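You operate a simulated robot arm through the tools that you are given. There is no shell and no other tool.

The job below is to be done with a simulated robot arm. You get a single attempt, and the scene is never put back.

Task
Get seat 57 ready for a video call.
Fine: start the computer, raise the camera, slide the microphone live and tilt the screen till it shows CENTRED.

Only the result counts: the job must be done as asked and must still hold three seconds after the hand-in. Knocking over, shifting, dropping, spilling or breaking anything else fails it.

Robot
A 7-joint arm with a two-finger gripper, fixed in place. Base frame: the origin is on the floor under the middle of its stand, x ahead of it, y to its left, z up; the work surface is at about z = 740. Readings come in mm, degrees, newtons and seconds.
With the tool pointing down near the work surface it reaches from about 280 to 720 mm from the base axis. Its first joint turns from -166.0 to 166.0 degrees. Payload 2.94 kg.
The TCP is the grasp point between the finger pads, 30 mm short of the fingertips. In the tool frame z runs along the fingers and y along their closing line. The gripper opens to 138 mm; its body begins 109 mm behind the TCP.
Orientation is that of the tool frame in the base frame, as a unit quaternion [w, x, y, z]. With the fingers straight down and closing along the base's y, the tool's x points along the base's -x, its y along +y and its z along -z.

Tools
- The arm moves only by the tool drive_tool. Its argument "motion" is a list of rows, each a list of 7 numbers: the shift along the tool's x, y, z in mm, then the turn, a rotation vector about the tool's x, y, z in rad, then the closure, from 0 (fully open) to 1 (shut). In form: [[tx, ty, tz, rx, ry, rz, grip], ...]. A call has 1 to 20 rows; each row is the pose to reach, as a shift and turn from the pose commanded when the call began, along the tool's axes at that moment. Each row takes 0.2 s and may step no farther than 50 mm and 8.6 degrees from the row before; otherwise, or with a gripper value out of range, the whole call is refused. Where a pose cannot be reached the arm comes as near as it can. A force on the tool above 40 N (or 10 N above the force at the start of the call, whichever is more), or a blocked arm, ends the call early, and 0.2 s more pass. Each finger travels about 72 mm/s and halts on what it meets, pressing with about 23 N; the grip force reading is that of the motor and also rises with nothing between the fingers. The clock runs only during rows and for 0.2 s after the last one: add rows that repeat a pose to give the fingers time. The reply holds the time, the measured pose of the TCP, the force on the tool along the base axes, the opening and the grip force, in the units named above and with some noise, with the torque about the TCP (base axes, N m) and any sound that the robot's microphone picked up.
- Cameras (640 x 400 px; columns grow to the right, rows downward): "scene" is fixed at [49.5, -649.3, 1792.9]; the picture's right is [0.79, -0.61, 0.00], its down [-0.56, -0.73, -0.39] and it looks along [0.23, 0.31, -0.92] (base axes); focal length 233 px, centre (320, 200). "wrist" rides on the gripper at [71, 19, -146] in the tool frame; the picture's right is [-0.26, 0.97, 0.00], its down [-0.85, -0.23, -0.48] and it looks along [-0.46, -0.12, 0.88] (tool axes); focal length 280 px, centre (320, 200). There is no depth. A picture from a camera that has moved, and an enlarged one, comes with that camera's place and axes in the base frame and with its lens.
- get_image(camera): a new picture of that camera. No time passes.
- lift_body(by): slides the trunk up (or, below 0, down) by that many mm; the arm rides with it, the base frame stays. It gives what a move gives, with no picture.
- zoom(camera, box): a new picture of the part [left, top, right, bottom] of that camera's present view, enlarged. No time passes.
- hand_in(): hands the job in; it is judged then, once.

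Places have to be worked out from the pictures, the camera data and where the tool is seen. Open the gripper and draw the arm clear of the work before you hand the job in, unless the task says otherwise.

The tools are called after "Request:" as a command line: name --pt "numbers of a row" for each row, then --argument value for the rest, lists and objects as JSON in quotes. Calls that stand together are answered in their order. drive_tool: Moves the arm, as the interface text tells. Its arguments: {"type":"object","properties":{"motion":{"type":"array","items":{"type":"array","items":{"type":"number"}}}},"required":["motion"]} The other tools are called the same way: lift_body (by) moves the trunk up or down; get_image (camera) takes a picture; zoom (camera, box) takes an enlarged picture of a part of a camera's view; hand_in () hands the job in.

At the start:

```text
time: 0.0
ee_pos: [243.1, -325.4, 1382.3]
ee_rot: [0.0, 0.0, 1.0, 0.0]
ft_force: [0.1, 0.1, -0.3]
torque: [0.01, -0.01, 0.0]
finger_gap: 138.1
gripper_force: 0.0
trunk travel left (down, up): [-425.0, 29.0]
```

scene: 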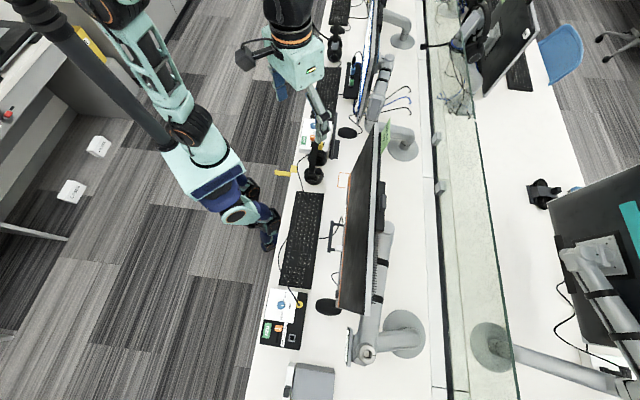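
wrist: 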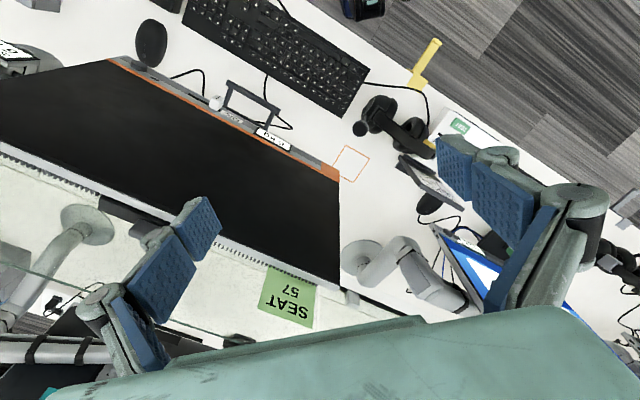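

The scene shows a desk with a big monitor (seat 57 label on the glass), keyboard, and some device by the keyboard. I'll enlarge parts of both views to identify the power button, camera, microphone and the screen.

Request:
zoom --camera "scene" --box '[240, 120, 440, 245]'

Request:
zoom --camera "scene" --box '[240, 240, 440, 400]'

Request:
zoom --camera "wrist" --box '[80, 0, 340, 170]'

Request:
zoom --camera "wrist" --box '[300, 60, 560, 230]'

```text
3.20 times, centred on (340, 182) of scene
camera zoom: at [49.5, -649.3, 1792.9], right [0.79, -0.61, 0.0], down [-0.56, -0.73, -0.39], along [0.23, 0.31, -0.92], focal length 746 px, centre (256, 256)
```

zoom: 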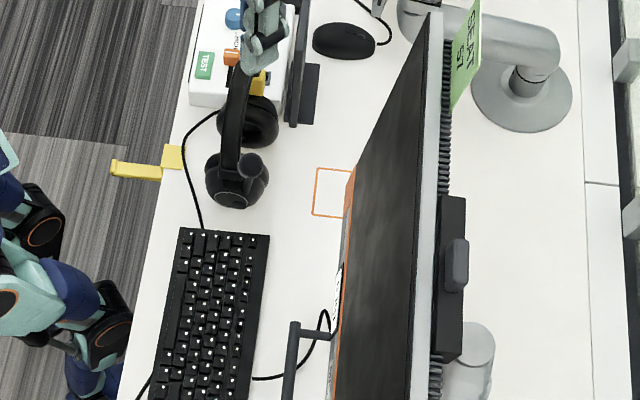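

```text
2.50 times, centred on (340, 320) of scene
camera zoom: at [49.5, -649.3, 1792.9], right [0.79, -0.61, 0.0], down [-0.56, -0.73, -0.39], along [0.23, 0.31, -0.92], focal length 583 px, centre (270, -100)
```

zoom: 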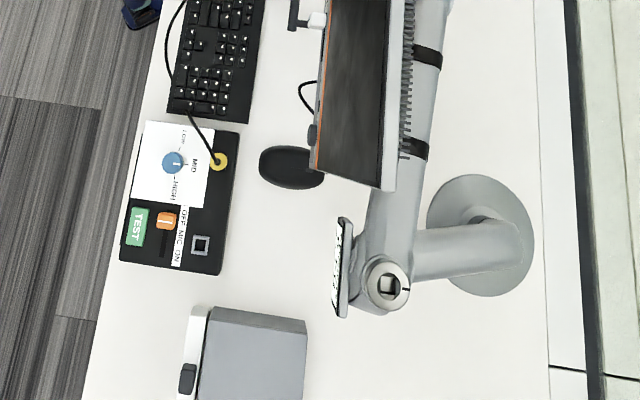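

```text
2.35 times, centred on (210, 85) of wrist
camera zoom: at [173.3, -306.3, 1529.0], right [0.26, 0.97, 0.0], down [0.85, -0.23, 0.48], along [0.46, -0.12, -0.88], focal length 660 px, centre (579, 471)
```

zoom: 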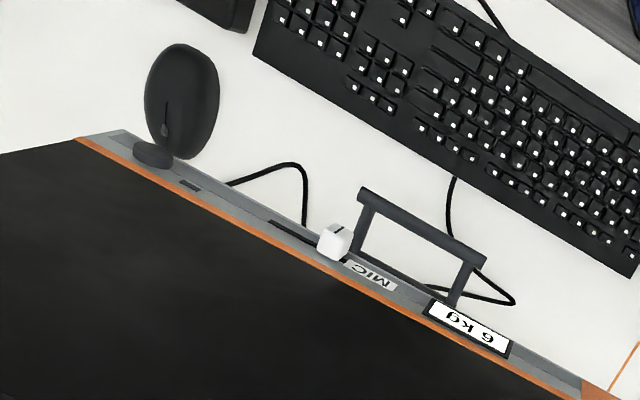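

```text
2.35 times, centred on (430, 145) of wrist
camera zoom: at [173.3, -306.3, 1529.0], right [0.26, 0.97, 0.0], down [0.85, -0.23, 0.48], along [0.46, -0.12, -0.88], focal length 660 px, centre (61, 329)
```

zoom: 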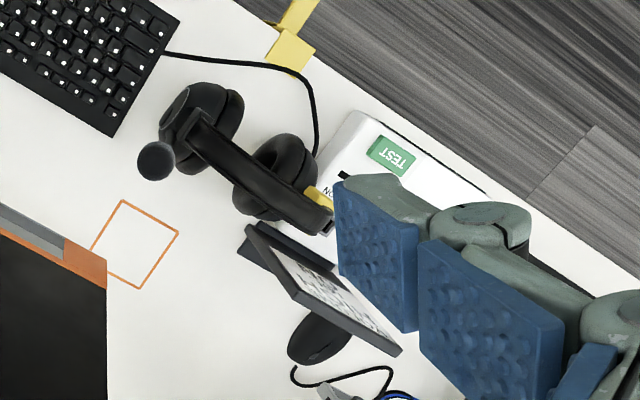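

The monitor has a chin with a white MIC slider, a handle, a "6 kg" label, and more; there are also two boxes with TEST keys. I'll enlarge further to read every label before moving.

Request:
zoom --camera "wrist" --box '[100, 50, 220, 125]'

Request:
zoom --camera "wrist" --box '[190, 70, 310, 170]'

Request:
zoom --camera "wrist" --box '[150, 180, 400, 340]'

Request:
zoom --camera "scene" --box '[310, 200, 410, 270]'

Request:
zoom --camera "scene" --box '[330, 260, 430, 370]'

Request:
zoom --camera "scene" --box '[250, 280, 350, 400]'

Request:
zoom --camera "scene" --box '[330, 110, 430, 190]'

Request:
zoom --camera "scene" --box '[270, 90, 370, 200]'

```text
5.33 times, centred on (160, 88) of wrist
camera zoom: at [173.3, -306.3, 1529.0], right [0.26, 0.97, 0.0], down [0.85, -0.23, 0.48], along [0.46, -0.12, -0.88], focal length 1495 px, centre (1173, 800)
```

zoom: 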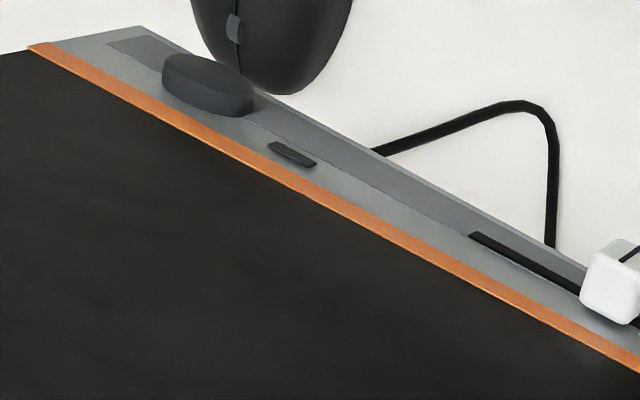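

```text
4.00 times, centred on (250, 120) of wrist
camera zoom: at [173.3, -306.3, 1529.0], right [0.26, 0.97, 0.0], down [0.85, -0.23, 0.48], along [0.46, -0.12, -0.88], focal length 1122 px, centre (600, 520)
```

zoom: 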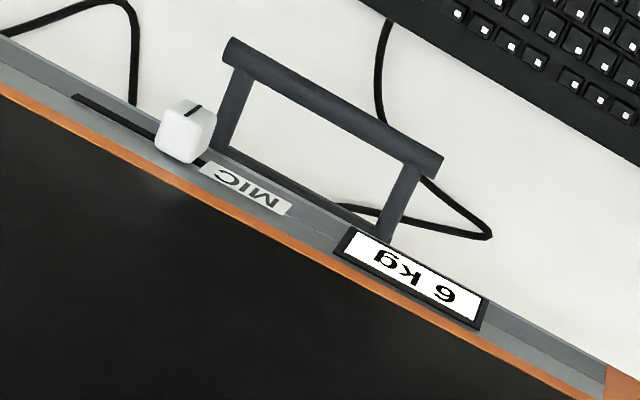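

```text
2.50 times, centred on (275, 260) of wrist
camera zoom: at [173.3, -306.3, 1529.0], right [0.26, 0.97, 0.0], down [0.85, -0.23, 0.48], along [0.46, -0.12, -0.88], focal length 701 px, centre (432, 50)
```

zoom: 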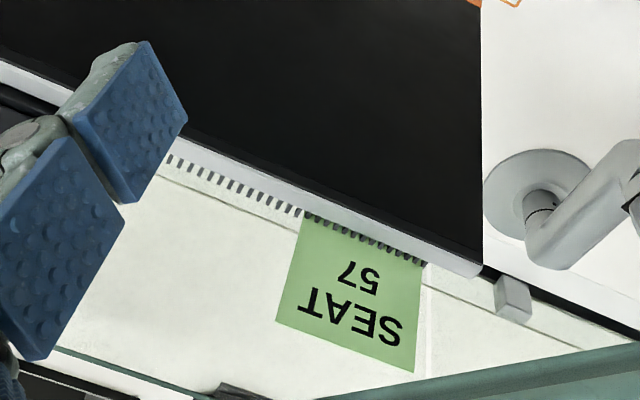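

```text
5.71 times, centred on (360, 235) of scene
camera zoom: at [49.5, -649.3, 1792.9], right [0.79, -0.61, 0.0], down [-0.56, -0.73, -0.39], along [0.23, 0.31, -0.92], focal length 1332 px, centre (91, 0)
```

zoom: 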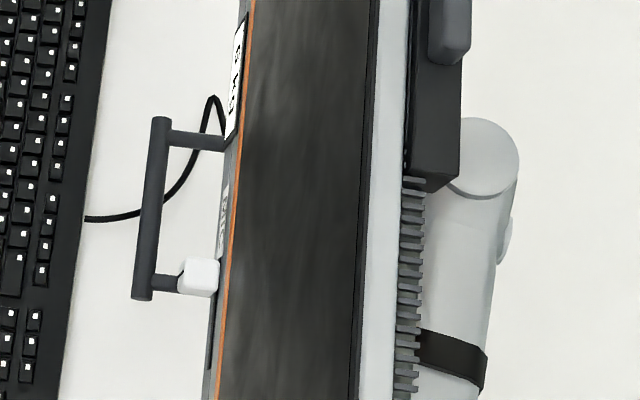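

```text
3.64 times, centred on (380, 315) of scene
camera zoom: at [49.5, -649.3, 1792.9], right [0.79, -0.61, 0.0], down [-0.56, -0.73, -0.39], along [0.23, 0.31, -0.92], focal length 847 px, centre (102, -218)
```

zoom: 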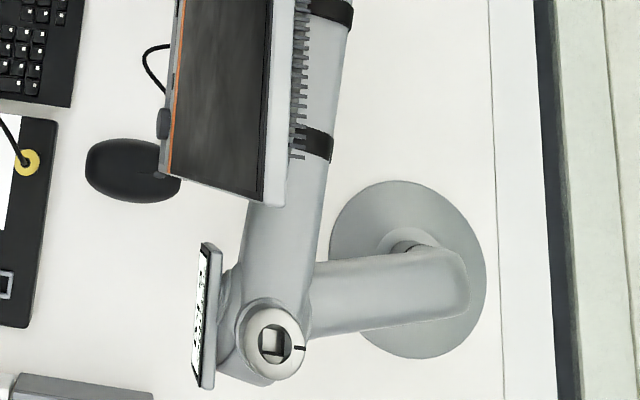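

```text
3.33 times, centred on (300, 340) of scene
camera zoom: at [49.5, -649.3, 1792.9], right [0.79, -0.61, 0.0], down [-0.56, -0.73, -0.39], along [0.23, 0.31, -0.92], focal length 777 px, centre (387, -267)
```

zoom: 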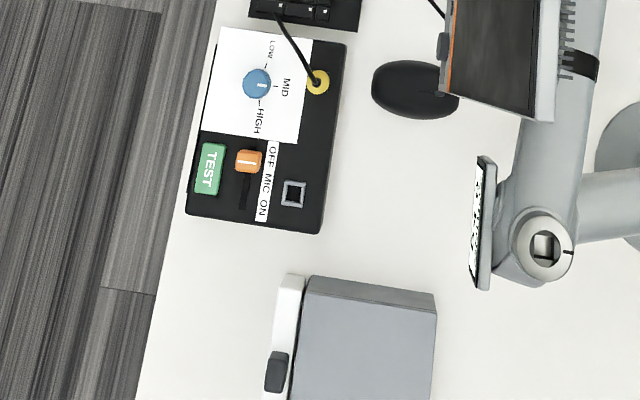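

```text
5.00 times, centred on (380, 150) of scene
camera zoom: at [49.5, -649.3, 1792.9], right [0.79, -0.61, 0.0], down [-0.56, -0.73, -0.39], along [0.23, 0.31, -0.92], focal length 1165 px, centre (20, 450)
```

zoom: 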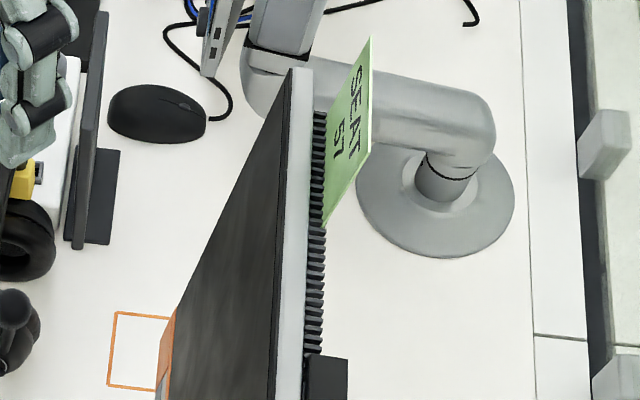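

```text
3.64 times, centred on (320, 145) of scene
camera zoom: at [49.5, -649.3, 1792.9], right [0.79, -0.61, 0.0], down [-0.56, -0.73, -0.39], along [0.23, 0.31, -0.92], focal length 847 px, centre (320, 400)
```

zoom: 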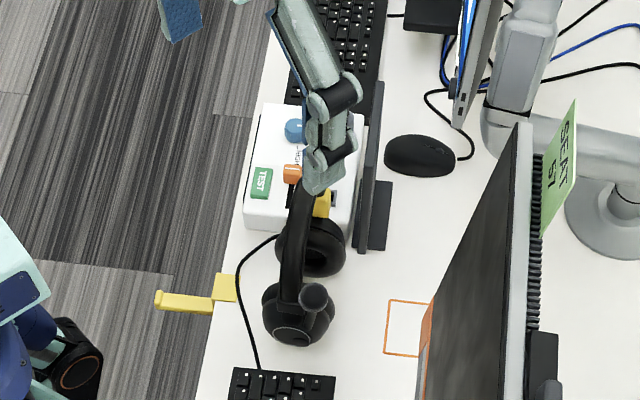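

From the two cameras I place the MIC slider near (216, -555, 883), the screen's bottom edge from about (78,-711,922) to (459,-334,916), and the top at z≈1217, so the desk runs at 45° to the base. I turn the tool by 45° to square it with the desk, in free space above it.

Request:
drive_tool --pt "0 0 0 0 0 0.14 0" --pt "0 0 0 0 0 0.28 0" --pt "0 0 0 0 0 0.42 0" --pt "0 0 0 0 0 0.56 0" --pt "0 0 0 0 0 0.7 0" --pt "0 0 0 0 0 0.785 0" --pt "0 0 0 0 0 0.785 0"

```text
time: 1.6
ee_pos: [243.6, -325.1, 1382.2]
ee_rot: [0.0, 0.383, 0.924, 0.0]
ft_force: [0.5, 0.3, 0.5]
torque: [-0.04, -0.02, -0.02]
finger_gap: 137.9
gripper_force: 0.1
trunk travel left (down, up): [-425.0, 29.0]
```

The tool is now square with the desk (its y along the desk, x toward the robot). I move to the middle of the screen, a bit back and lower, and tip the tool forward so the wrist camera sees the front of the screen.

Request:
drive_tool --pt "14 -24 20 0 -0.13 0 0" --pt "28 -48 40 0 -0.26 0 0" --pt "42 -72 60 0 -0.39 0 0" --pt "56 -96 80 0 -0.52 0 0" --pt "70 -120 100 0 -0.65 0 0" --pt "70 -120 100 0 -0.65 0 0"

Request:
get_image --camera "wrist"

Request:
get_image --camera "scene"

```text
time: 2.6
ee_pos: [160.5, -358.9, 1236.5]
ee_rot: [0.142, 0.358, 0.92, -0.068]
ft_force: [1.1, -0.4, -1.1]
torque: [-0.03, 0.04, -0.02]
finger_gap: 137.9
gripper_force: 0.0
trunk travel left (down, up): [-425.0, 29.0]
stopped in row 5: the arm was blocked; the commanded pose is now the measured one
```

```text
taken
camera wrist: at [93.1, -267.3, 1353.8], right [0.84, 0.54, 0.06], down [0.34, -0.61, 0.72], along [0.43, -0.58, -0.69], focal length 280 px, centre (320, 200)
```

wrist: 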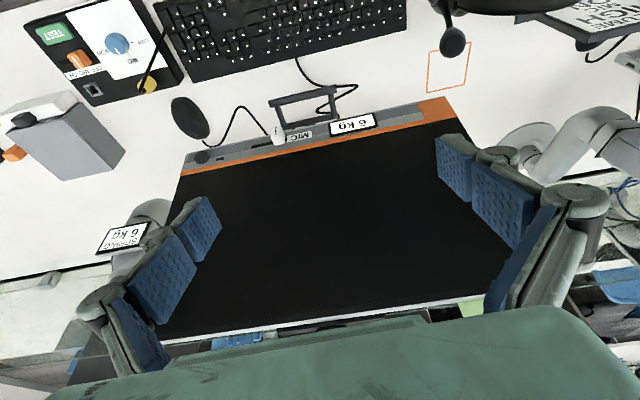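

```text
taken
```

scene: 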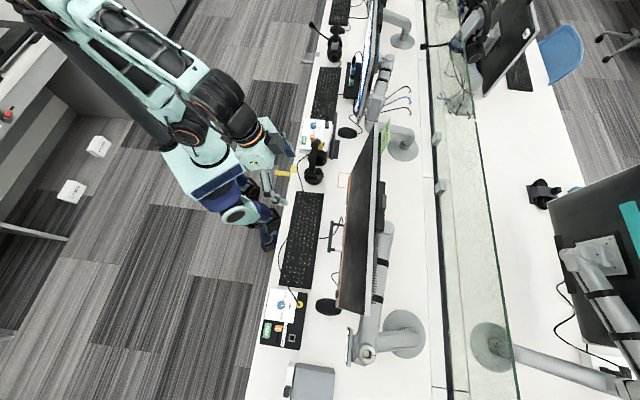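

The arm was stopped at about 18° of forward tip, near the body. The view is useful anyway, so I enlarge the plate on the monitor arm, the chin, and the boxes.

Request:
zoom --camera "wrist" --box '[80, 210, 180, 270]'

Request:
zoom --camera "wrist" --box '[170, 90, 330, 190]'

Request:
zoom --camera "wrist" --box '[260, 70, 480, 180]'

Request:
zoom --camera "wrist" --box '[0, 0, 200, 190]'

Request:
zoom --camera "wrist" --box '[420, 0, 640, 140]'

Request:
zoom --camera "wrist" --box '[140, 260, 500, 370]'

```text
6.40 times, centred on (130, 240) of wrist
camera zoom: at [93.1, -267.3, 1353.8], right [0.84, 0.54, 0.06], down [0.34, -0.61, 0.72], along [0.43, -0.58, -0.69], focal length 1794 px, centre (1536, -56)
```

zoom: 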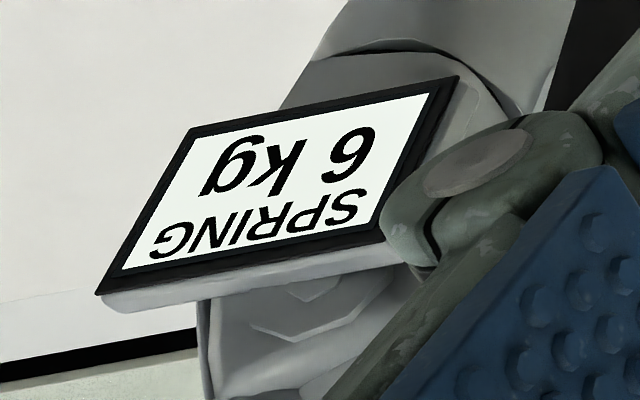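

```text
4.00 times, centred on (250, 140) of wrist
camera zoom: at [93.1, -267.3, 1353.8], right [0.84, 0.54, 0.06], down [0.34, -0.61, 0.72], along [0.43, -0.58, -0.69], focal length 1122 px, centre (600, 440)
```

zoom: 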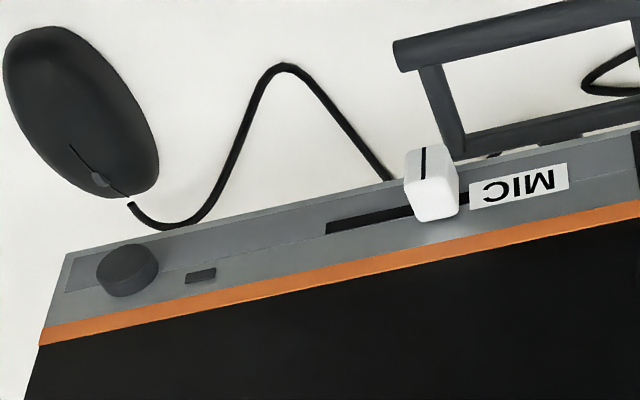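

```text
2.91 times, centred on (370, 125) of wrist
camera zoom: at [93.1, -267.3, 1353.8], right [0.84, 0.54, 0.06], down [0.34, -0.61, 0.72], along [0.43, -0.58, -0.69], focal length 816 px, centre (174, 418)
```

zoom: 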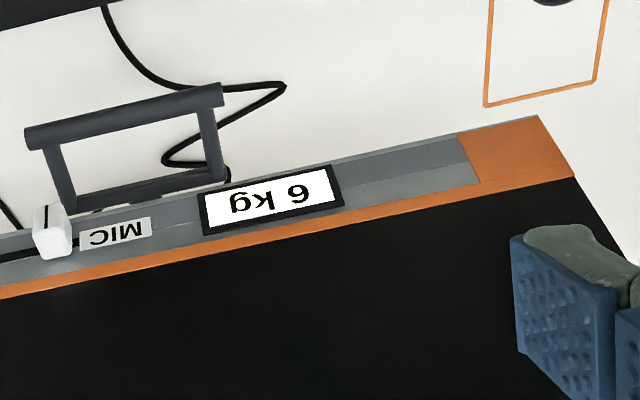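

```text
2.11 times, centred on (100, 95) of wrist
camera zoom: at [93.1, -267.3, 1353.8], right [0.84, 0.54, 0.06], down [0.34, -0.61, 0.72], along [0.43, -0.58, -0.69], focal length 590 px, centre (783, 421)
```

zoom: 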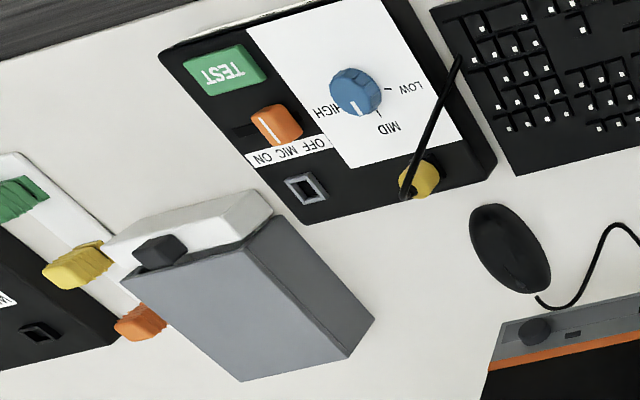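

```text
2.86 times, centred on (530, 70) of wrist
camera zoom: at [93.1, -267.3, 1353.8], right [0.84, 0.54, 0.06], down [0.34, -0.61, 0.72], along [0.43, -0.58, -0.69], focal length 801 px, centre (-280, 571)
```

zoom: 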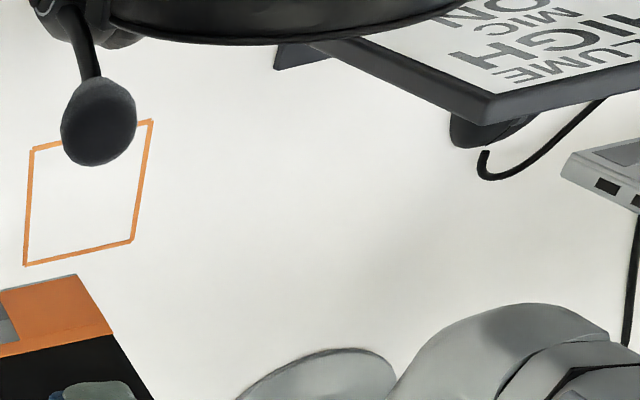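

```text
1.78 times, centred on (320, 315) of wrist
camera zoom: at [93.1, -267.3, 1353.8], right [0.84, 0.54, 0.06], down [0.34, -0.61, 0.72], along [0.43, -0.58, -0.69], focal length 498 px, centre (320, -4)
```

zoom: 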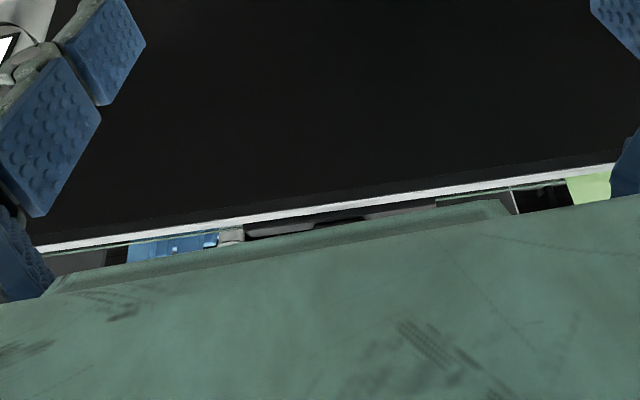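

The white MIC slider, a dark round button with a small lamp beside it, a pull bar and a "6 kg" plate (spring also "6 kg") are on the screen's chin; the camera housing seems to be at the middle of the top rear. I lower the trunk so the arm is less cramped.

Request:
lift_body --by -120

Request:
get_image --camera "scene"

Request:
get_image --camera "wrist"

```text
time: 4.2
ee_pos: [157.1, -359.5, 1115.3]
ee_rot: [0.143, 0.36, 0.92, -0.065]
ft_force: [0.3, -0.3, 0.1]
torque: [-0.01, 0.01, 0.01]
finger_gap: 138.0
gripper_force: 0.1
trunk travel left (down, up): [-305.0, 149.0]
```

```text
taken
```

scene: 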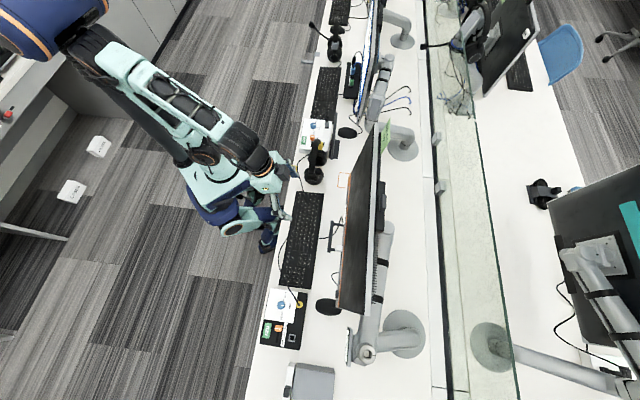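

```text
taken
camera wrist: at [90.6, -267.4, 1233.2], right [0.84, 0.54, 0.06], down [0.34, -0.61, 0.72], along [0.42, -0.58, -0.69], focal length 280 px, centre (320, 200)
```

wrist: 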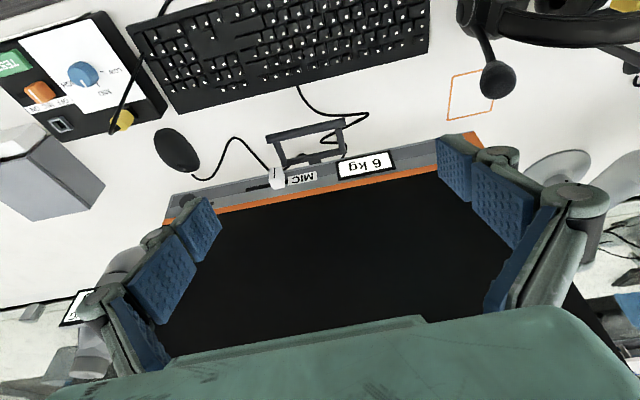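

The arm now sits with the shoulder near z≈1500. I enlarge the camera housing at the top rear of the screen in the scene view to plan the lift.

Request:
zoom --camera "scene" --box '[360, 170, 410, 240]'

Request:
zoom --camera "wrist" --box '[240, 100, 420, 220]'

Request:
zoom --camera "scene" --box '[310, 270, 370, 330]'

```text
5.71 times, centred on (385, 205) of scene
camera zoom: at [49.5, -649.3, 1792.9], right [0.79, -0.61, 0.0], down [-0.56, -0.73, -0.39], along [0.23, 0.31, -0.92], focal length 1332 px, centre (-51, 171)
```

zoom: 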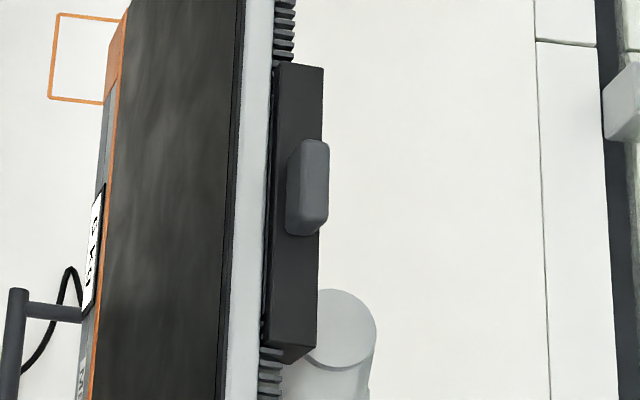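

```text
3.33 times, centred on (330, 160) of wrist
camera zoom: at [90.6, -267.4, 1233.2], right [0.84, 0.54, 0.06], down [0.34, -0.61, 0.72], along [0.42, -0.58, -0.69], focal length 935 px, centre (287, 333)
```

zoom: 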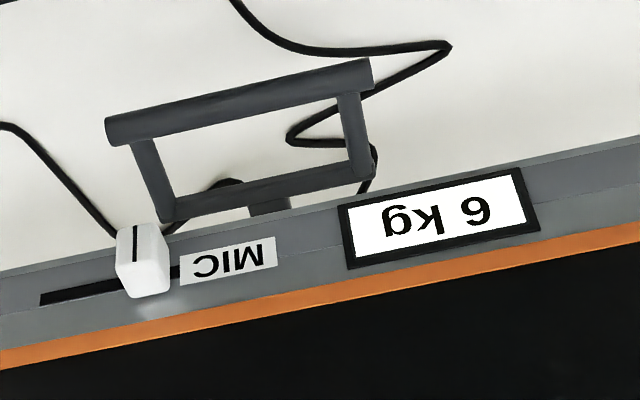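

```text
6.67 times, centred on (340, 300) of scene
camera zoom: at [49.5, -649.3, 1792.9], right [0.79, -0.61, 0.0], down [-0.56, -0.73, -0.39], along [0.23, 0.31, -0.92], focal length 1554 px, centre (187, -467)
```

zoom: 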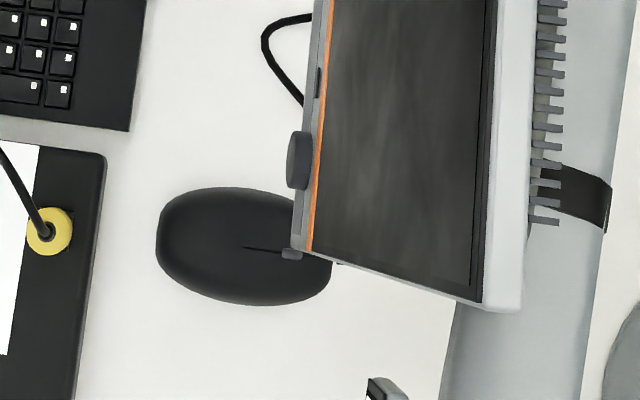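

The camera seems to be a grey rounded tab standing in a dark housing behind the middle of the top edge. I straighten the tool and rise to z≈1350 so I can then look at it from above.

Request:
drive_tool --pt "-12 -6 -37 0 0.05 0 0" --pt "-24 -12 -74 0 0.1 0 0" --pt "-36 -18 -111 0 0.16 0 0" --pt "-48 -24 -148 0 0.21 0 0" --pt "-60 -30 -185 0 0.26 0 0" --pt "-73 -36 -223 0 0.315 0 0" --pt "-73 -36 -223 0 0.315 0 0"

```text
time: 5.8
ee_pos: [136.4, -382.0, 1345.4]
ee_rot: [0.0, 0.366, 0.931, -0.009]
ft_force: [0.7, 0.2, 0.7]
torque: [0.03, 0.08, 0.01]
finger_gap: 137.9
gripper_force: 0.0
out of reach, approached as far as the arm can: row 6, 7
trunk travel left (down, up): [-305.0, 149.0]
```

The tool is up at z≈1345 and almost vertical. I move forward over the screen's top edge, staying more than 100 mm above it.

Request:
drive_tool --pt "-40 0 0 0 0 0 0" --pt "-80 0 0 0 0 0 0" --pt "-120 0 0 0 0 0 0" --pt "-160 0 0 0 0 0 0" --pt "-190 0 0 0 0 0 0" --pt "-190 0 0 0 0 0 0"

Request:
get_image --camera "wrist"

Request:
get_image --camera "scene"

```text
time: 7.2
ee_pos: [224.1, -450.9, 1304.2]
ee_rot: [-0.001, 0.367, 0.93, -0.009]
ft_force: [0.4, 0.4, 1.0]
torque: [-0.02, -0.05, 0.02]
finger_gap: 137.9
gripper_force: 0.0
out of reach, approached as far as the arm can: row 1, 2, 3, 4, 5, 6
trunk travel left (down, up): [-305.0, 149.0]
```

```text
taken
camera wrist: at [188.1, -385.8, 1448.7], right [0.85, 0.53, -0.02], down [0.47, -0.74, 0.49], along [0.24, -0.42, -0.87], focal length 280 px, centre (320, 200)
```

wrist: 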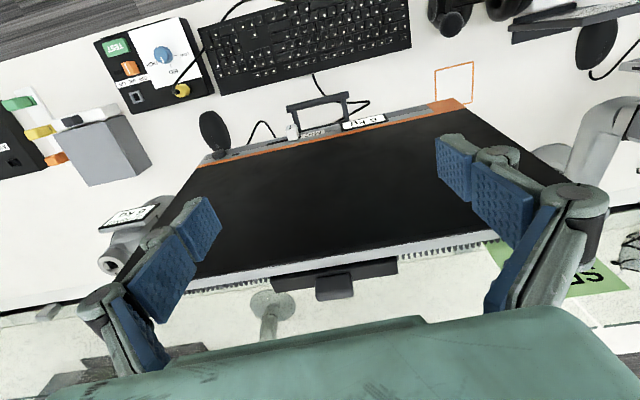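

```text
taken
```

scene: 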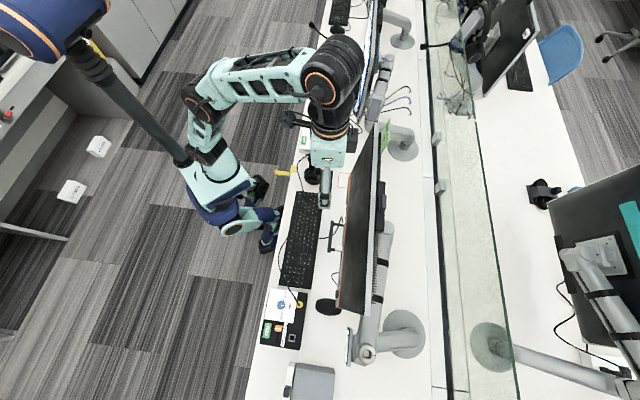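

The arm is at its height limit with the trunk this low, yet the view shows the camera housing with its tab at the top rear. I enlarge that and the chin.

Request:
zoom --camera "wrist" --box '[240, 240, 440, 340]'

Request:
zoom --camera "wrist" --box '[190, 80, 390, 180]'

```text
3.20 times, centred on (340, 290) of wrist
camera zoom: at [188.1, -385.8, 1448.7], right [0.85, 0.53, -0.02], down [0.47, -0.74, 0.49], along [0.24, -0.42, -0.87], focal length 897 px, centre (256, -88)
```

zoom: 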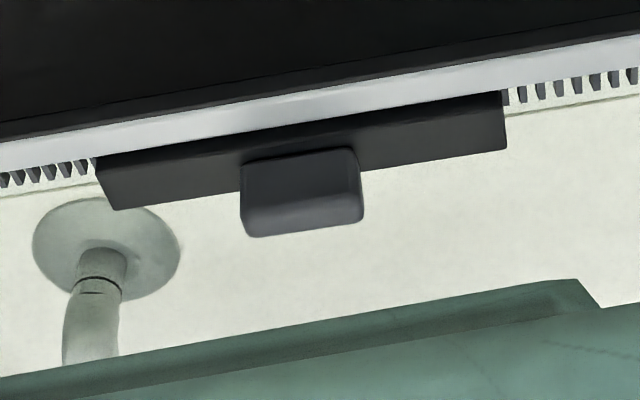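

```text
3.20 times, centred on (290, 130) of wrist
camera zoom: at [188.1, -385.8, 1448.7], right [0.85, 0.53, -0.02], down [0.47, -0.74, 0.49], along [0.24, -0.42, -0.87], focal length 897 px, centre (416, 424)
```

zoom: 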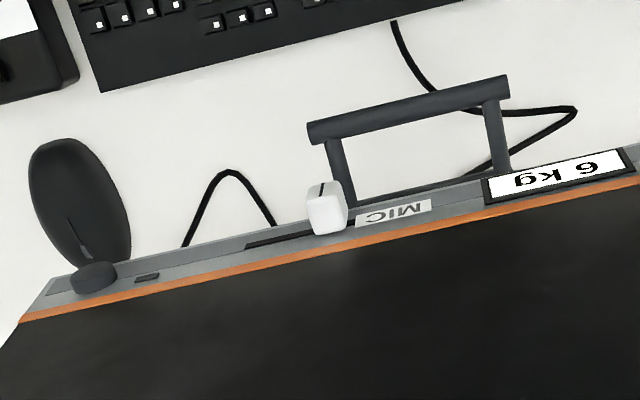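

The tab's top comes out near (316, -573, 1243), standing about 20 mm above a housing whose top is near z≈1222. I will first start the computer, so I move down in front of the right end of the chin with fingers closing, tipping the tool forward for a close look at the round button.

Request:
drive_tool --pt "6 -22 29 0 -0.05 0 0.1" --pt "12 -44 58 0 -0.1 0 0.3" --pt "18 -66 87 0 -0.15 0 0.5" --pt "24 -88 116 0 -0.2 0 0.7" --pt "30 -110 145 0 -0.25 0 0.9" --pt "36 -132 174 0 -0.3 0 1" --pt "42 -154 203 0 -0.35 0 1" --pt "48 -176 232 0 -0.4 0 1" --pt "54 -198 261 0 -0.45 0 1" --pt "60 -220 290 0 -0.5 0 1" --pt "60 -220 290 0 -0.5 0 1" --pt "60 -220 290 0 -0.5 0 1"

Request:
get_image --camera "wrist"

Request:
get_image --camera "scene"

```text
time: 9.8
ee_pos: [29.5, -578.1, 1017.3]
ee_rot: [0.23, 0.352, 0.902, -0.1]
ft_force: [-0.8, -0.2, 0.1]
torque: [-0.02, -0.01, -0.02]
finger_gap: 0.0
gripper_force: 22.8
trunk travel left (down, up): [-305.0, 149.0]
```

```text
taken
camera wrist: at [-52.9, -472.7, 1110.3], right [0.83, 0.55, 0.11], down [0.23, -0.51, 0.83], along [0.51, -0.66, -0.54], focal length 280 px, centre (320, 200)
```

wrist: 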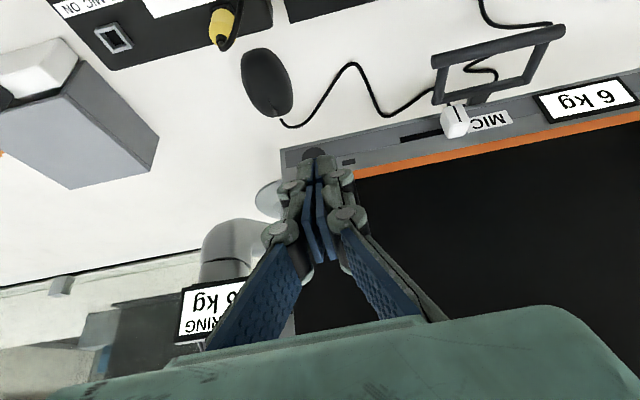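

```text
taken
```

scene: 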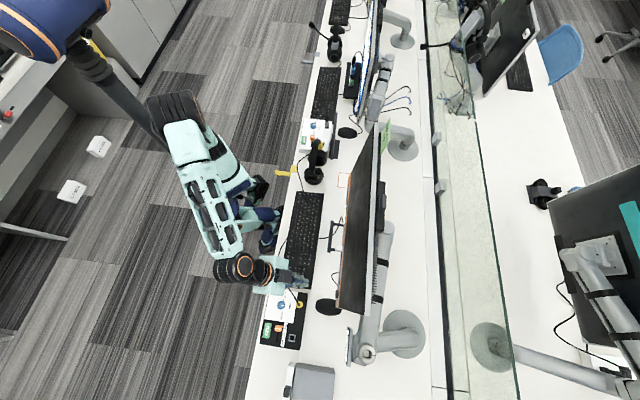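

The gripper is now in front of the chin's right end at z≈1017. I enlarge the button and the slider from here.

Request:
zoom --camera "wrist" --box '[260, 120, 400, 220]'

Request:
zoom --camera "wrist" --box '[380, 20, 640, 160]'

Request:
zoom --camera "scene" --box '[240, 240, 360, 330]'

```text
4.00 times, centred on (330, 170) of wrist
camera zoom: at [-52.9, -472.7, 1110.3], right [0.83, 0.55, 0.11], down [0.23, -0.51, 0.83], along [0.51, -0.66, -0.54], focal length 1122 px, centre (280, 320)
```

zoom: 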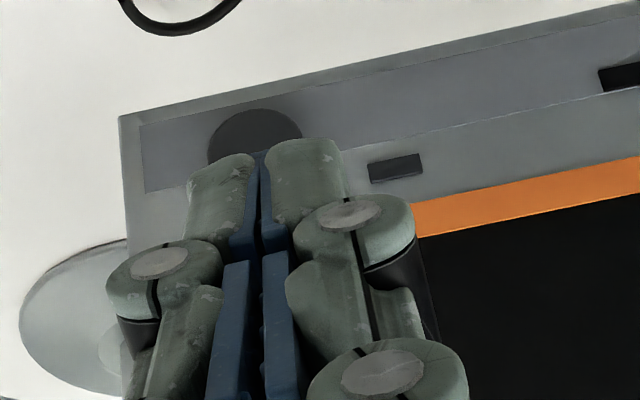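

```text
2.46 times, centred on (510, 90) of wrist
camera zoom: at [-52.9, -472.7, 1110.3], right [0.83, 0.55, 0.11], down [0.23, -0.51, 0.83], along [0.51, -0.66, -0.54], focal length 690 px, centre (-148, 471)
```

zoom: 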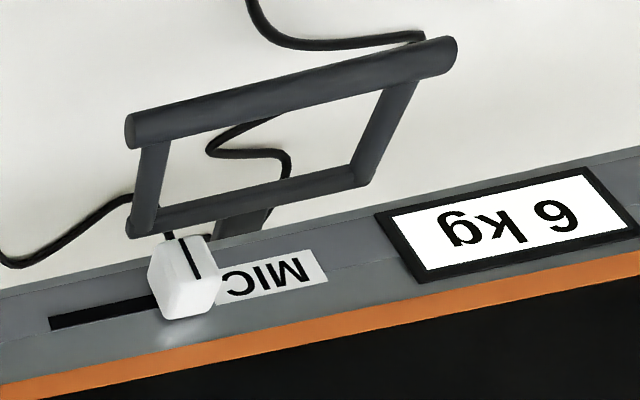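

```text
4.44 times, centred on (300, 285) of scene
camera zoom: at [49.5, -649.3, 1792.9], right [0.79, -0.61, 0.0], down [-0.56, -0.73, -0.39], along [0.23, 0.31, -0.92], focal length 1036 px, centre (409, -178)
```

zoom: 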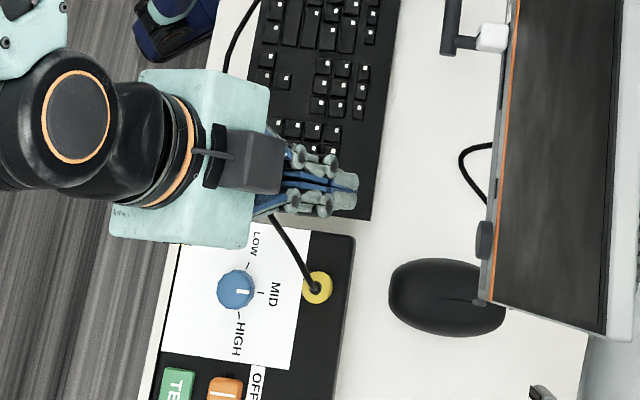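

The button's front centre works out near (104, -677, 880), with the chin face around v≈550 in the desk direction. I tip the tool to about 50° and bring the closed fingertips in front of the button with ~35 mm to spare.

Request:
drive_tool --pt "3 -5 32 0.005 -0.09 0.009 1" --pt "7 -9 64 0.01 -0.18 0.018 1" --pt "10 -14 96 0.015 -0.27 0.028 1" --pt "13.6 -19 127 0.02 -0.365 0.037 1" --pt "13.6 -19 127 0.02 -0.365 0.037 1" --pt "13.6 -19 127 0.02 -0.365 0.037 1"

Request:
get_image --camera "wrist"

Request:
zoom --camera "scene" --box '[260, 240, 380, 330]'

```text
time: 11.2
ee_pos: [50.5, -628.3, 901.4]
ee_rot: [0.388, 0.349, 0.837, -0.168]
ft_force: [-0.7, -0.1, -0.2]
torque: [-0.03, -0.01, -0.01]
finger_gap: 0.0
gripper_force: 22.9
trunk travel left (down, up): [-305.0, 149.0]
```

```text
taken
camera wrist: at [-45.5, -502.4, 941.1], right [0.81, 0.56, 0.19], down [-0.03, -0.28, 0.96], along [0.59, -0.78, -0.21], focal length 280 px, centre (320, 200)
```

wrist: 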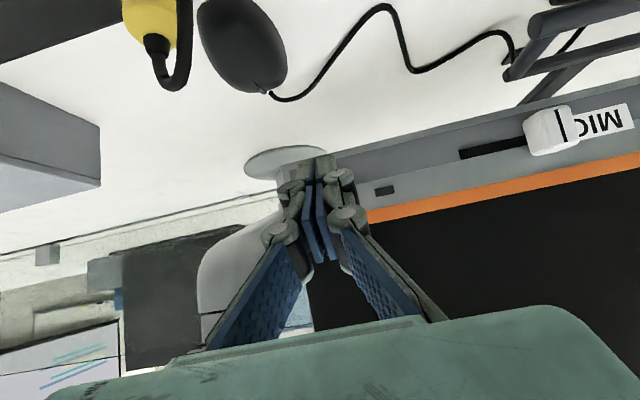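

```text
4.44 times, centred on (320, 285) of scene
camera zoom: at [49.5, -649.3, 1792.9], right [0.79, -0.61, 0.0], down [-0.56, -0.73, -0.39], along [0.23, 0.31, -0.92], focal length 1036 px, centre (320, -178)
```

zoom: 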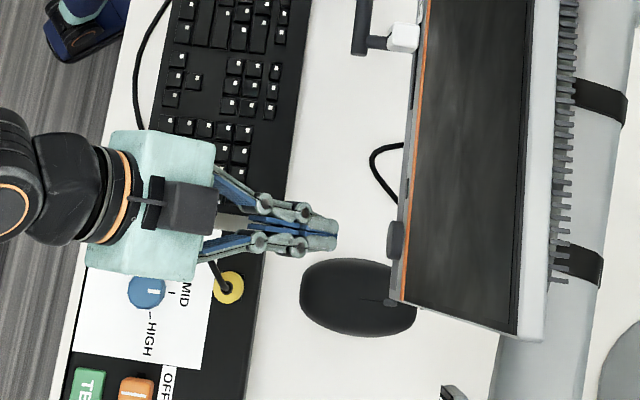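

The fingertips now sit square in front of the button at about 40–50 mm. I advance along the desk normal in small rows, watching the force.

Request:
drive_tool --pt "-6.4 1 7.7 0 0 0 1" --pt "-12.9 2 15.3 0 0 0 1" --pt "-19.3 3 23 0 0 0 1" --pt "-22.5 3 26.8 0 0 0 1" --pt "-22.5 3 26.8 0 0 0 1"

Request:
zoom --camera "scene" --box '[300, 260, 360, 320]'

Request:
zoom --camera "wrist" --box '[260, 120, 420, 240]'

```text
time: 12.3
ee_pos: [77.8, -650.3, 902.7]
ee_rot: [0.389, 0.348, 0.837, -0.168]
ft_force: [-1.0, 0.1, -0.1]
torque: [-0.01, -0.02, 0.01]
finger_gap: 0.0
gripper_force: 23.4
trunk travel left (down, up): [-305.0, 149.0]
```

```text
6.67 times, centred on (330, 290) of scene
camera zoom: at [49.5, -649.3, 1792.9], right [0.79, -0.61, 0.0], down [-0.56, -0.73, -0.39], along [0.23, 0.31, -0.92], focal length 1554 px, centre (253, -400)
```

zoom: 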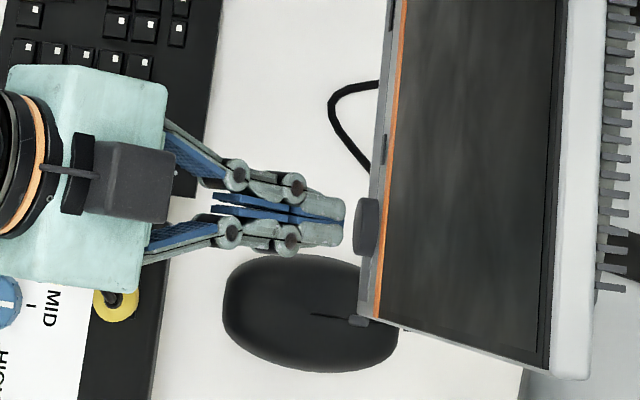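

```text
3.33 times, centred on (340, 180) of wrist
camera zoom: at [-18.8, -524.5, 941.6], right [0.81, 0.56, 0.19], down [-0.03, -0.28, 0.96], along [0.59, -0.78, -0.21], focal length 935 px, centre (253, 267)
```

zoom: 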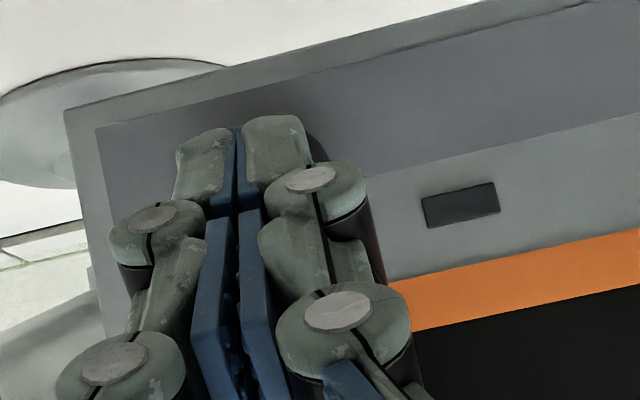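

The tip is about 6 mm short of the button face. I look closer to check its centring before pressing.

Request:
zoom --camera "wrist" --box '[290, 135, 350, 185]'

Request:
zoom --camera "scene" --box '[320, 275, 350, 300]'

```text
8.00 times, centred on (320, 160) of wrist
camera zoom: at [-18.8, -524.5, 941.6], right [0.81, 0.56, 0.19], down [-0.03, -0.28, 0.96], along [0.59, -0.78, -0.21], focal length 2243 px, centre (320, 520)
```

zoom: 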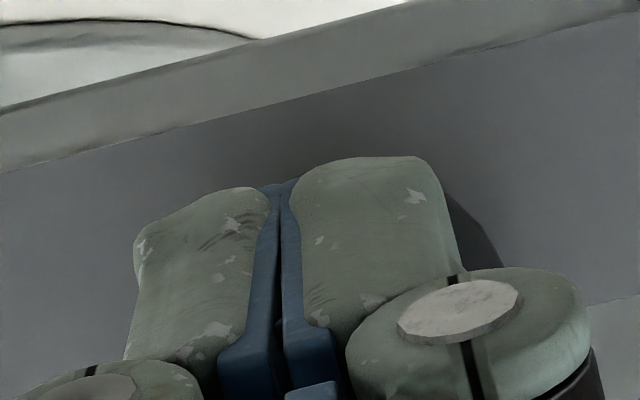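

```text
16.00 times, centred on (335, 288) of scene
camera zoom: at [49.5, -649.3, 1792.9], right [0.79, -0.61, 0.0], down [-0.56, -0.73, -0.39], along [0.23, 0.31, -0.92], focal length 3728 px, centre (80, -1200)
```

zoom: 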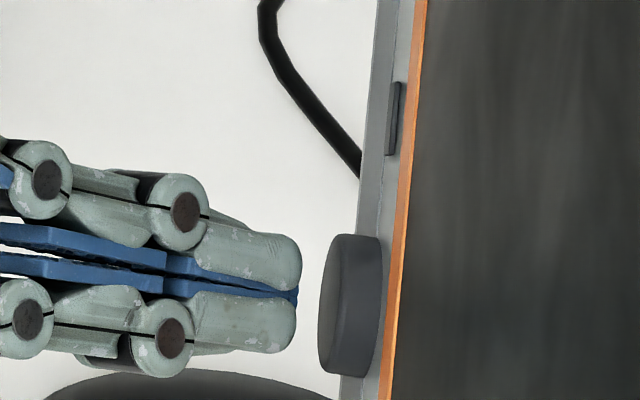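

The button centre is within about 3 mm of the tip and roughly 6 mm ahead. I press forward in 2 mm rows and watch for contact or a click.

Request:
drive_tool --pt "-1.3 -1 1.5 0 0 0 1" --pt "-2.6 -2 3.1 0 0 0 1" --pt "-3.9 -2 4.6 0 0 0 1" --pt "-5.1 -2 6.1 0 0 0 1" --pt "-5.1 -2 6.1 0 0 0 1"

Request:
zoom --camera "scene" --box '[320, 275, 350, 300]'

```text
time: 13.6
ee_pos: [81.1, -656.6, 900.9]
ee_rot: [0.388, 0.348, 0.837, -0.167]
ft_force: [0.6, 0.0, 0.0]
torque: [-0.01, 0.01, 0.01]
finger_gap: 0.0
gripper_force: 23.2
trunk travel left (down, up): [-305.0, 149.0]
```

```text
16.00 times, centred on (335, 288) of scene
camera zoom: at [49.5, -649.3, 1792.9], right [0.79, -0.61, 0.0], down [-0.56, -0.73, -0.39], along [0.23, 0.31, -0.92], focal length 3728 px, centre (80, -1200)
```

zoom: 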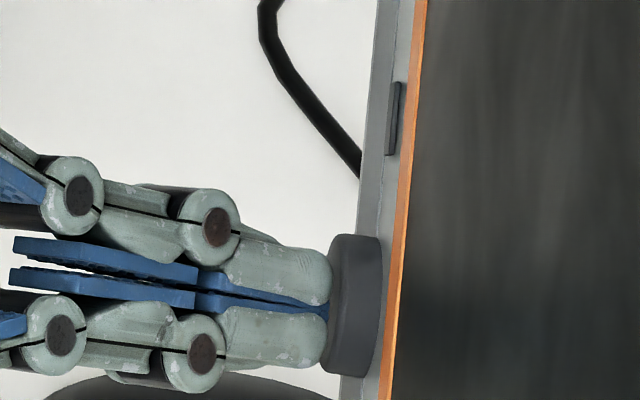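

The tip looks to be at the button but the force is still about zero. I press on another 6 mm in small rows.

Request:
drive_tool --pt "-1 0 1.2 0 0 0 1" --pt "-2 0 2.3 0 0 0 1" --pt "-2.9 0 3.5 0 0 0 1" --pt "-3.9 0 4.6 0 0 0 1" --pt "-3.9 0 4.6 0 0 0 1"

Request:
zoom --camera "scene" --box '[310, 260, 370, 310]'

Request:
get_image --camera "wrist"

```text
time: 14.8
ee_pos: [84.7, -662.4, 901.4]
ee_rot: [0.388, 0.348, 0.837, -0.168]
ft_force: [-3.2, 2.4, -1.8]
torque: [0.03, 0.02, 0.02]
finger_gap: 5.8
gripper_force: 28.4
trunk travel left (down, up): [-305.0, 149.0]
heard: click
```

```text
8.00 times, centred on (340, 285) of scene
camera zoom: at [49.5, -649.3, 1792.9], right [0.79, -0.61, 0.0], down [-0.56, -0.73, -0.39], along [0.23, 0.31, -0.92], focal length 1864 px, centre (160, -480)
```

zoom: 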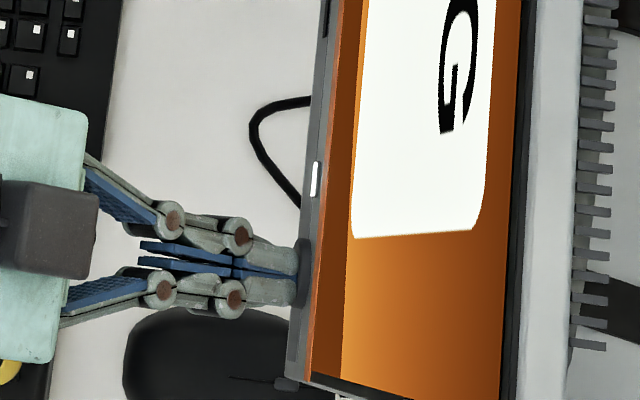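

```text
taken
camera wrist: at [-11.2, -535.4, 940.9], right [0.81, 0.56, 0.19], down [-0.03, -0.28, 0.96], along [0.59, -0.78, -0.21], focal length 280 px, centre (320, 200)
```

wrist: 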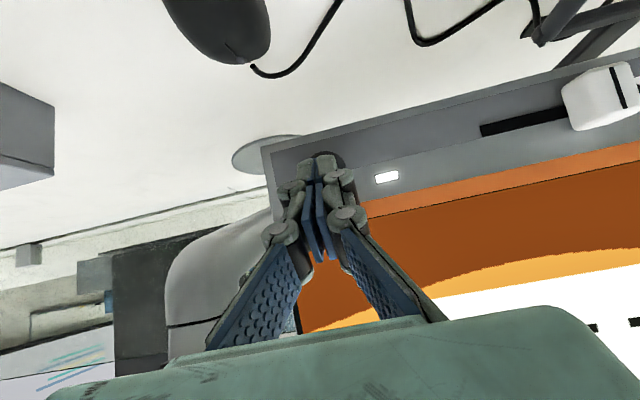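

A click was heard, the lamp is lit and the screen is on. I back straight away from the button.

Request:
drive_tool --pt "6.4 0 -7.7 0 0 0 1" --pt "19 0 -23 0 0 0 1" --pt "38 0 -46 0 0 0 1" --pt "58 0 -69 0 0 0 1" --pt "77 0 -92 0 0 0 1" --pt "77 0 -92 0 0 0 1"

Request:
get_image --camera "wrist"

Request:
zoom --camera "scene" --box '[310, 120, 410, 320]'

```text
time: 16.1
ee_pos: [-0.1, -574.3, 902.0]
ee_rot: [0.389, 0.347, 0.837, -0.168]
ft_force: [-0.1, -0.7, 0.4]
torque: [-0.01, 0.0, -0.01]
finger_gap: 0.0
gripper_force: 28.2
trunk travel left (down, up): [-305.0, 149.0]
```

```text
taken
camera wrist: at [-96.6, -449.5, 941.4], right [0.81, 0.56, 0.19], down [-0.03, -0.28, 0.96], along [0.59, -0.78, -0.21], focal length 280 px, centre (320, 200)
```

wrist: 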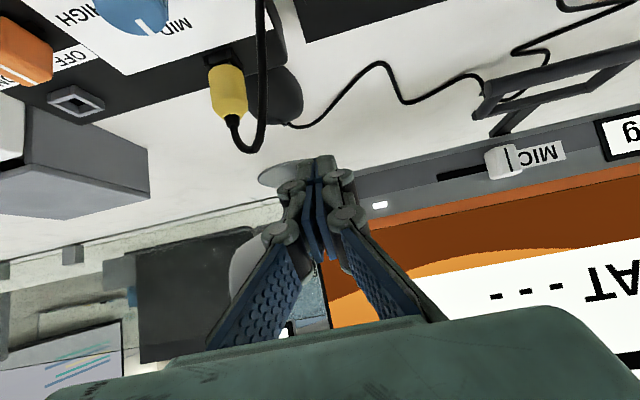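

```text
2.00 times, centred on (360, 220) of scene
camera zoom: at [49.5, -649.3, 1792.9], right [0.79, -0.61, 0.0], down [-0.56, -0.73, -0.39], along [0.23, 0.31, -0.92], focal length 466 px, centre (240, 160)
```

zoom: 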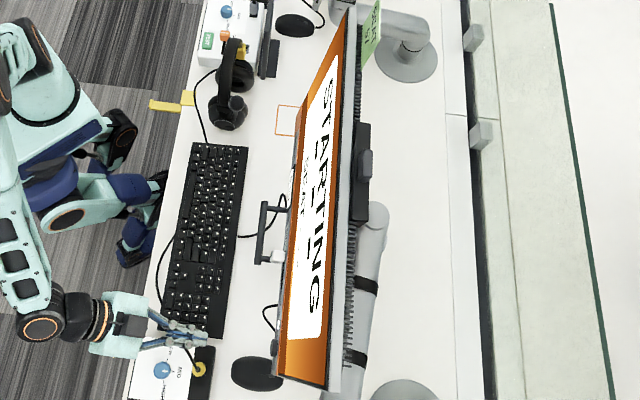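

The screen shows STARTING with more to come. Next is the MIC slider at about u=-239, v=546, z=879 (slot running to the user's right until u≈-300); I move the closed fingertips sideways, well in front of the chin, to the left side of the knob.

Request:
drive_tool --pt "2 40 2 0 0 0 1" --pt "4 80 3 0 0 0 1" --pt "6 120 5 0 0 0 1" --pt "8 160 7 0 0 0 1" --pt "9 193 8 0 0 0 1" --pt "9 193 8 0 0 0 1"

Request:
get_image --camera "wrist"

Request:
zoom --camera "scene" --box '[270, 180, 400, 300]'

```text
time: 17.6
ee_pos: [139.2, -440.2, 888.6]
ee_rot: [0.387, 0.347, 0.838, -0.166]
ft_force: [-0.2, -0.1, -0.7]
torque: [0.02, 0.01, -0.01]
finger_gap: 0.0
gripper_force: 28.3
trunk travel left (down, up): [-305.0, 149.0]
```

```text
taken
camera wrist: at [42.3, -315.0, 927.0], right [0.81, 0.56, 0.19], down [-0.03, -0.28, 0.96], along [0.59, -0.78, -0.21], focal length 280 px, centre (320, 200)
```

wrist: 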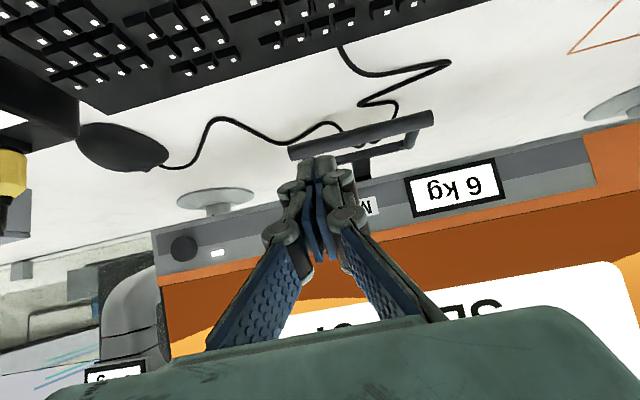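

```text
3.33 times, centred on (335, 240) of scene
camera zoom: at [49.5, -649.3, 1792.9], right [0.79, -0.61, 0.0], down [-0.56, -0.73, -0.39], along [0.23, 0.31, -0.92], focal length 777 px, centre (270, 67)
```

zoom: 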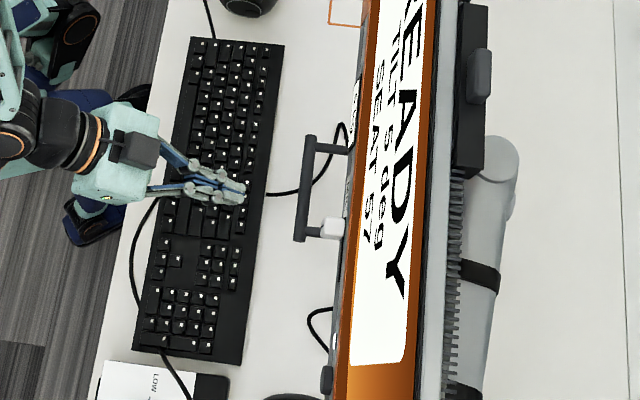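

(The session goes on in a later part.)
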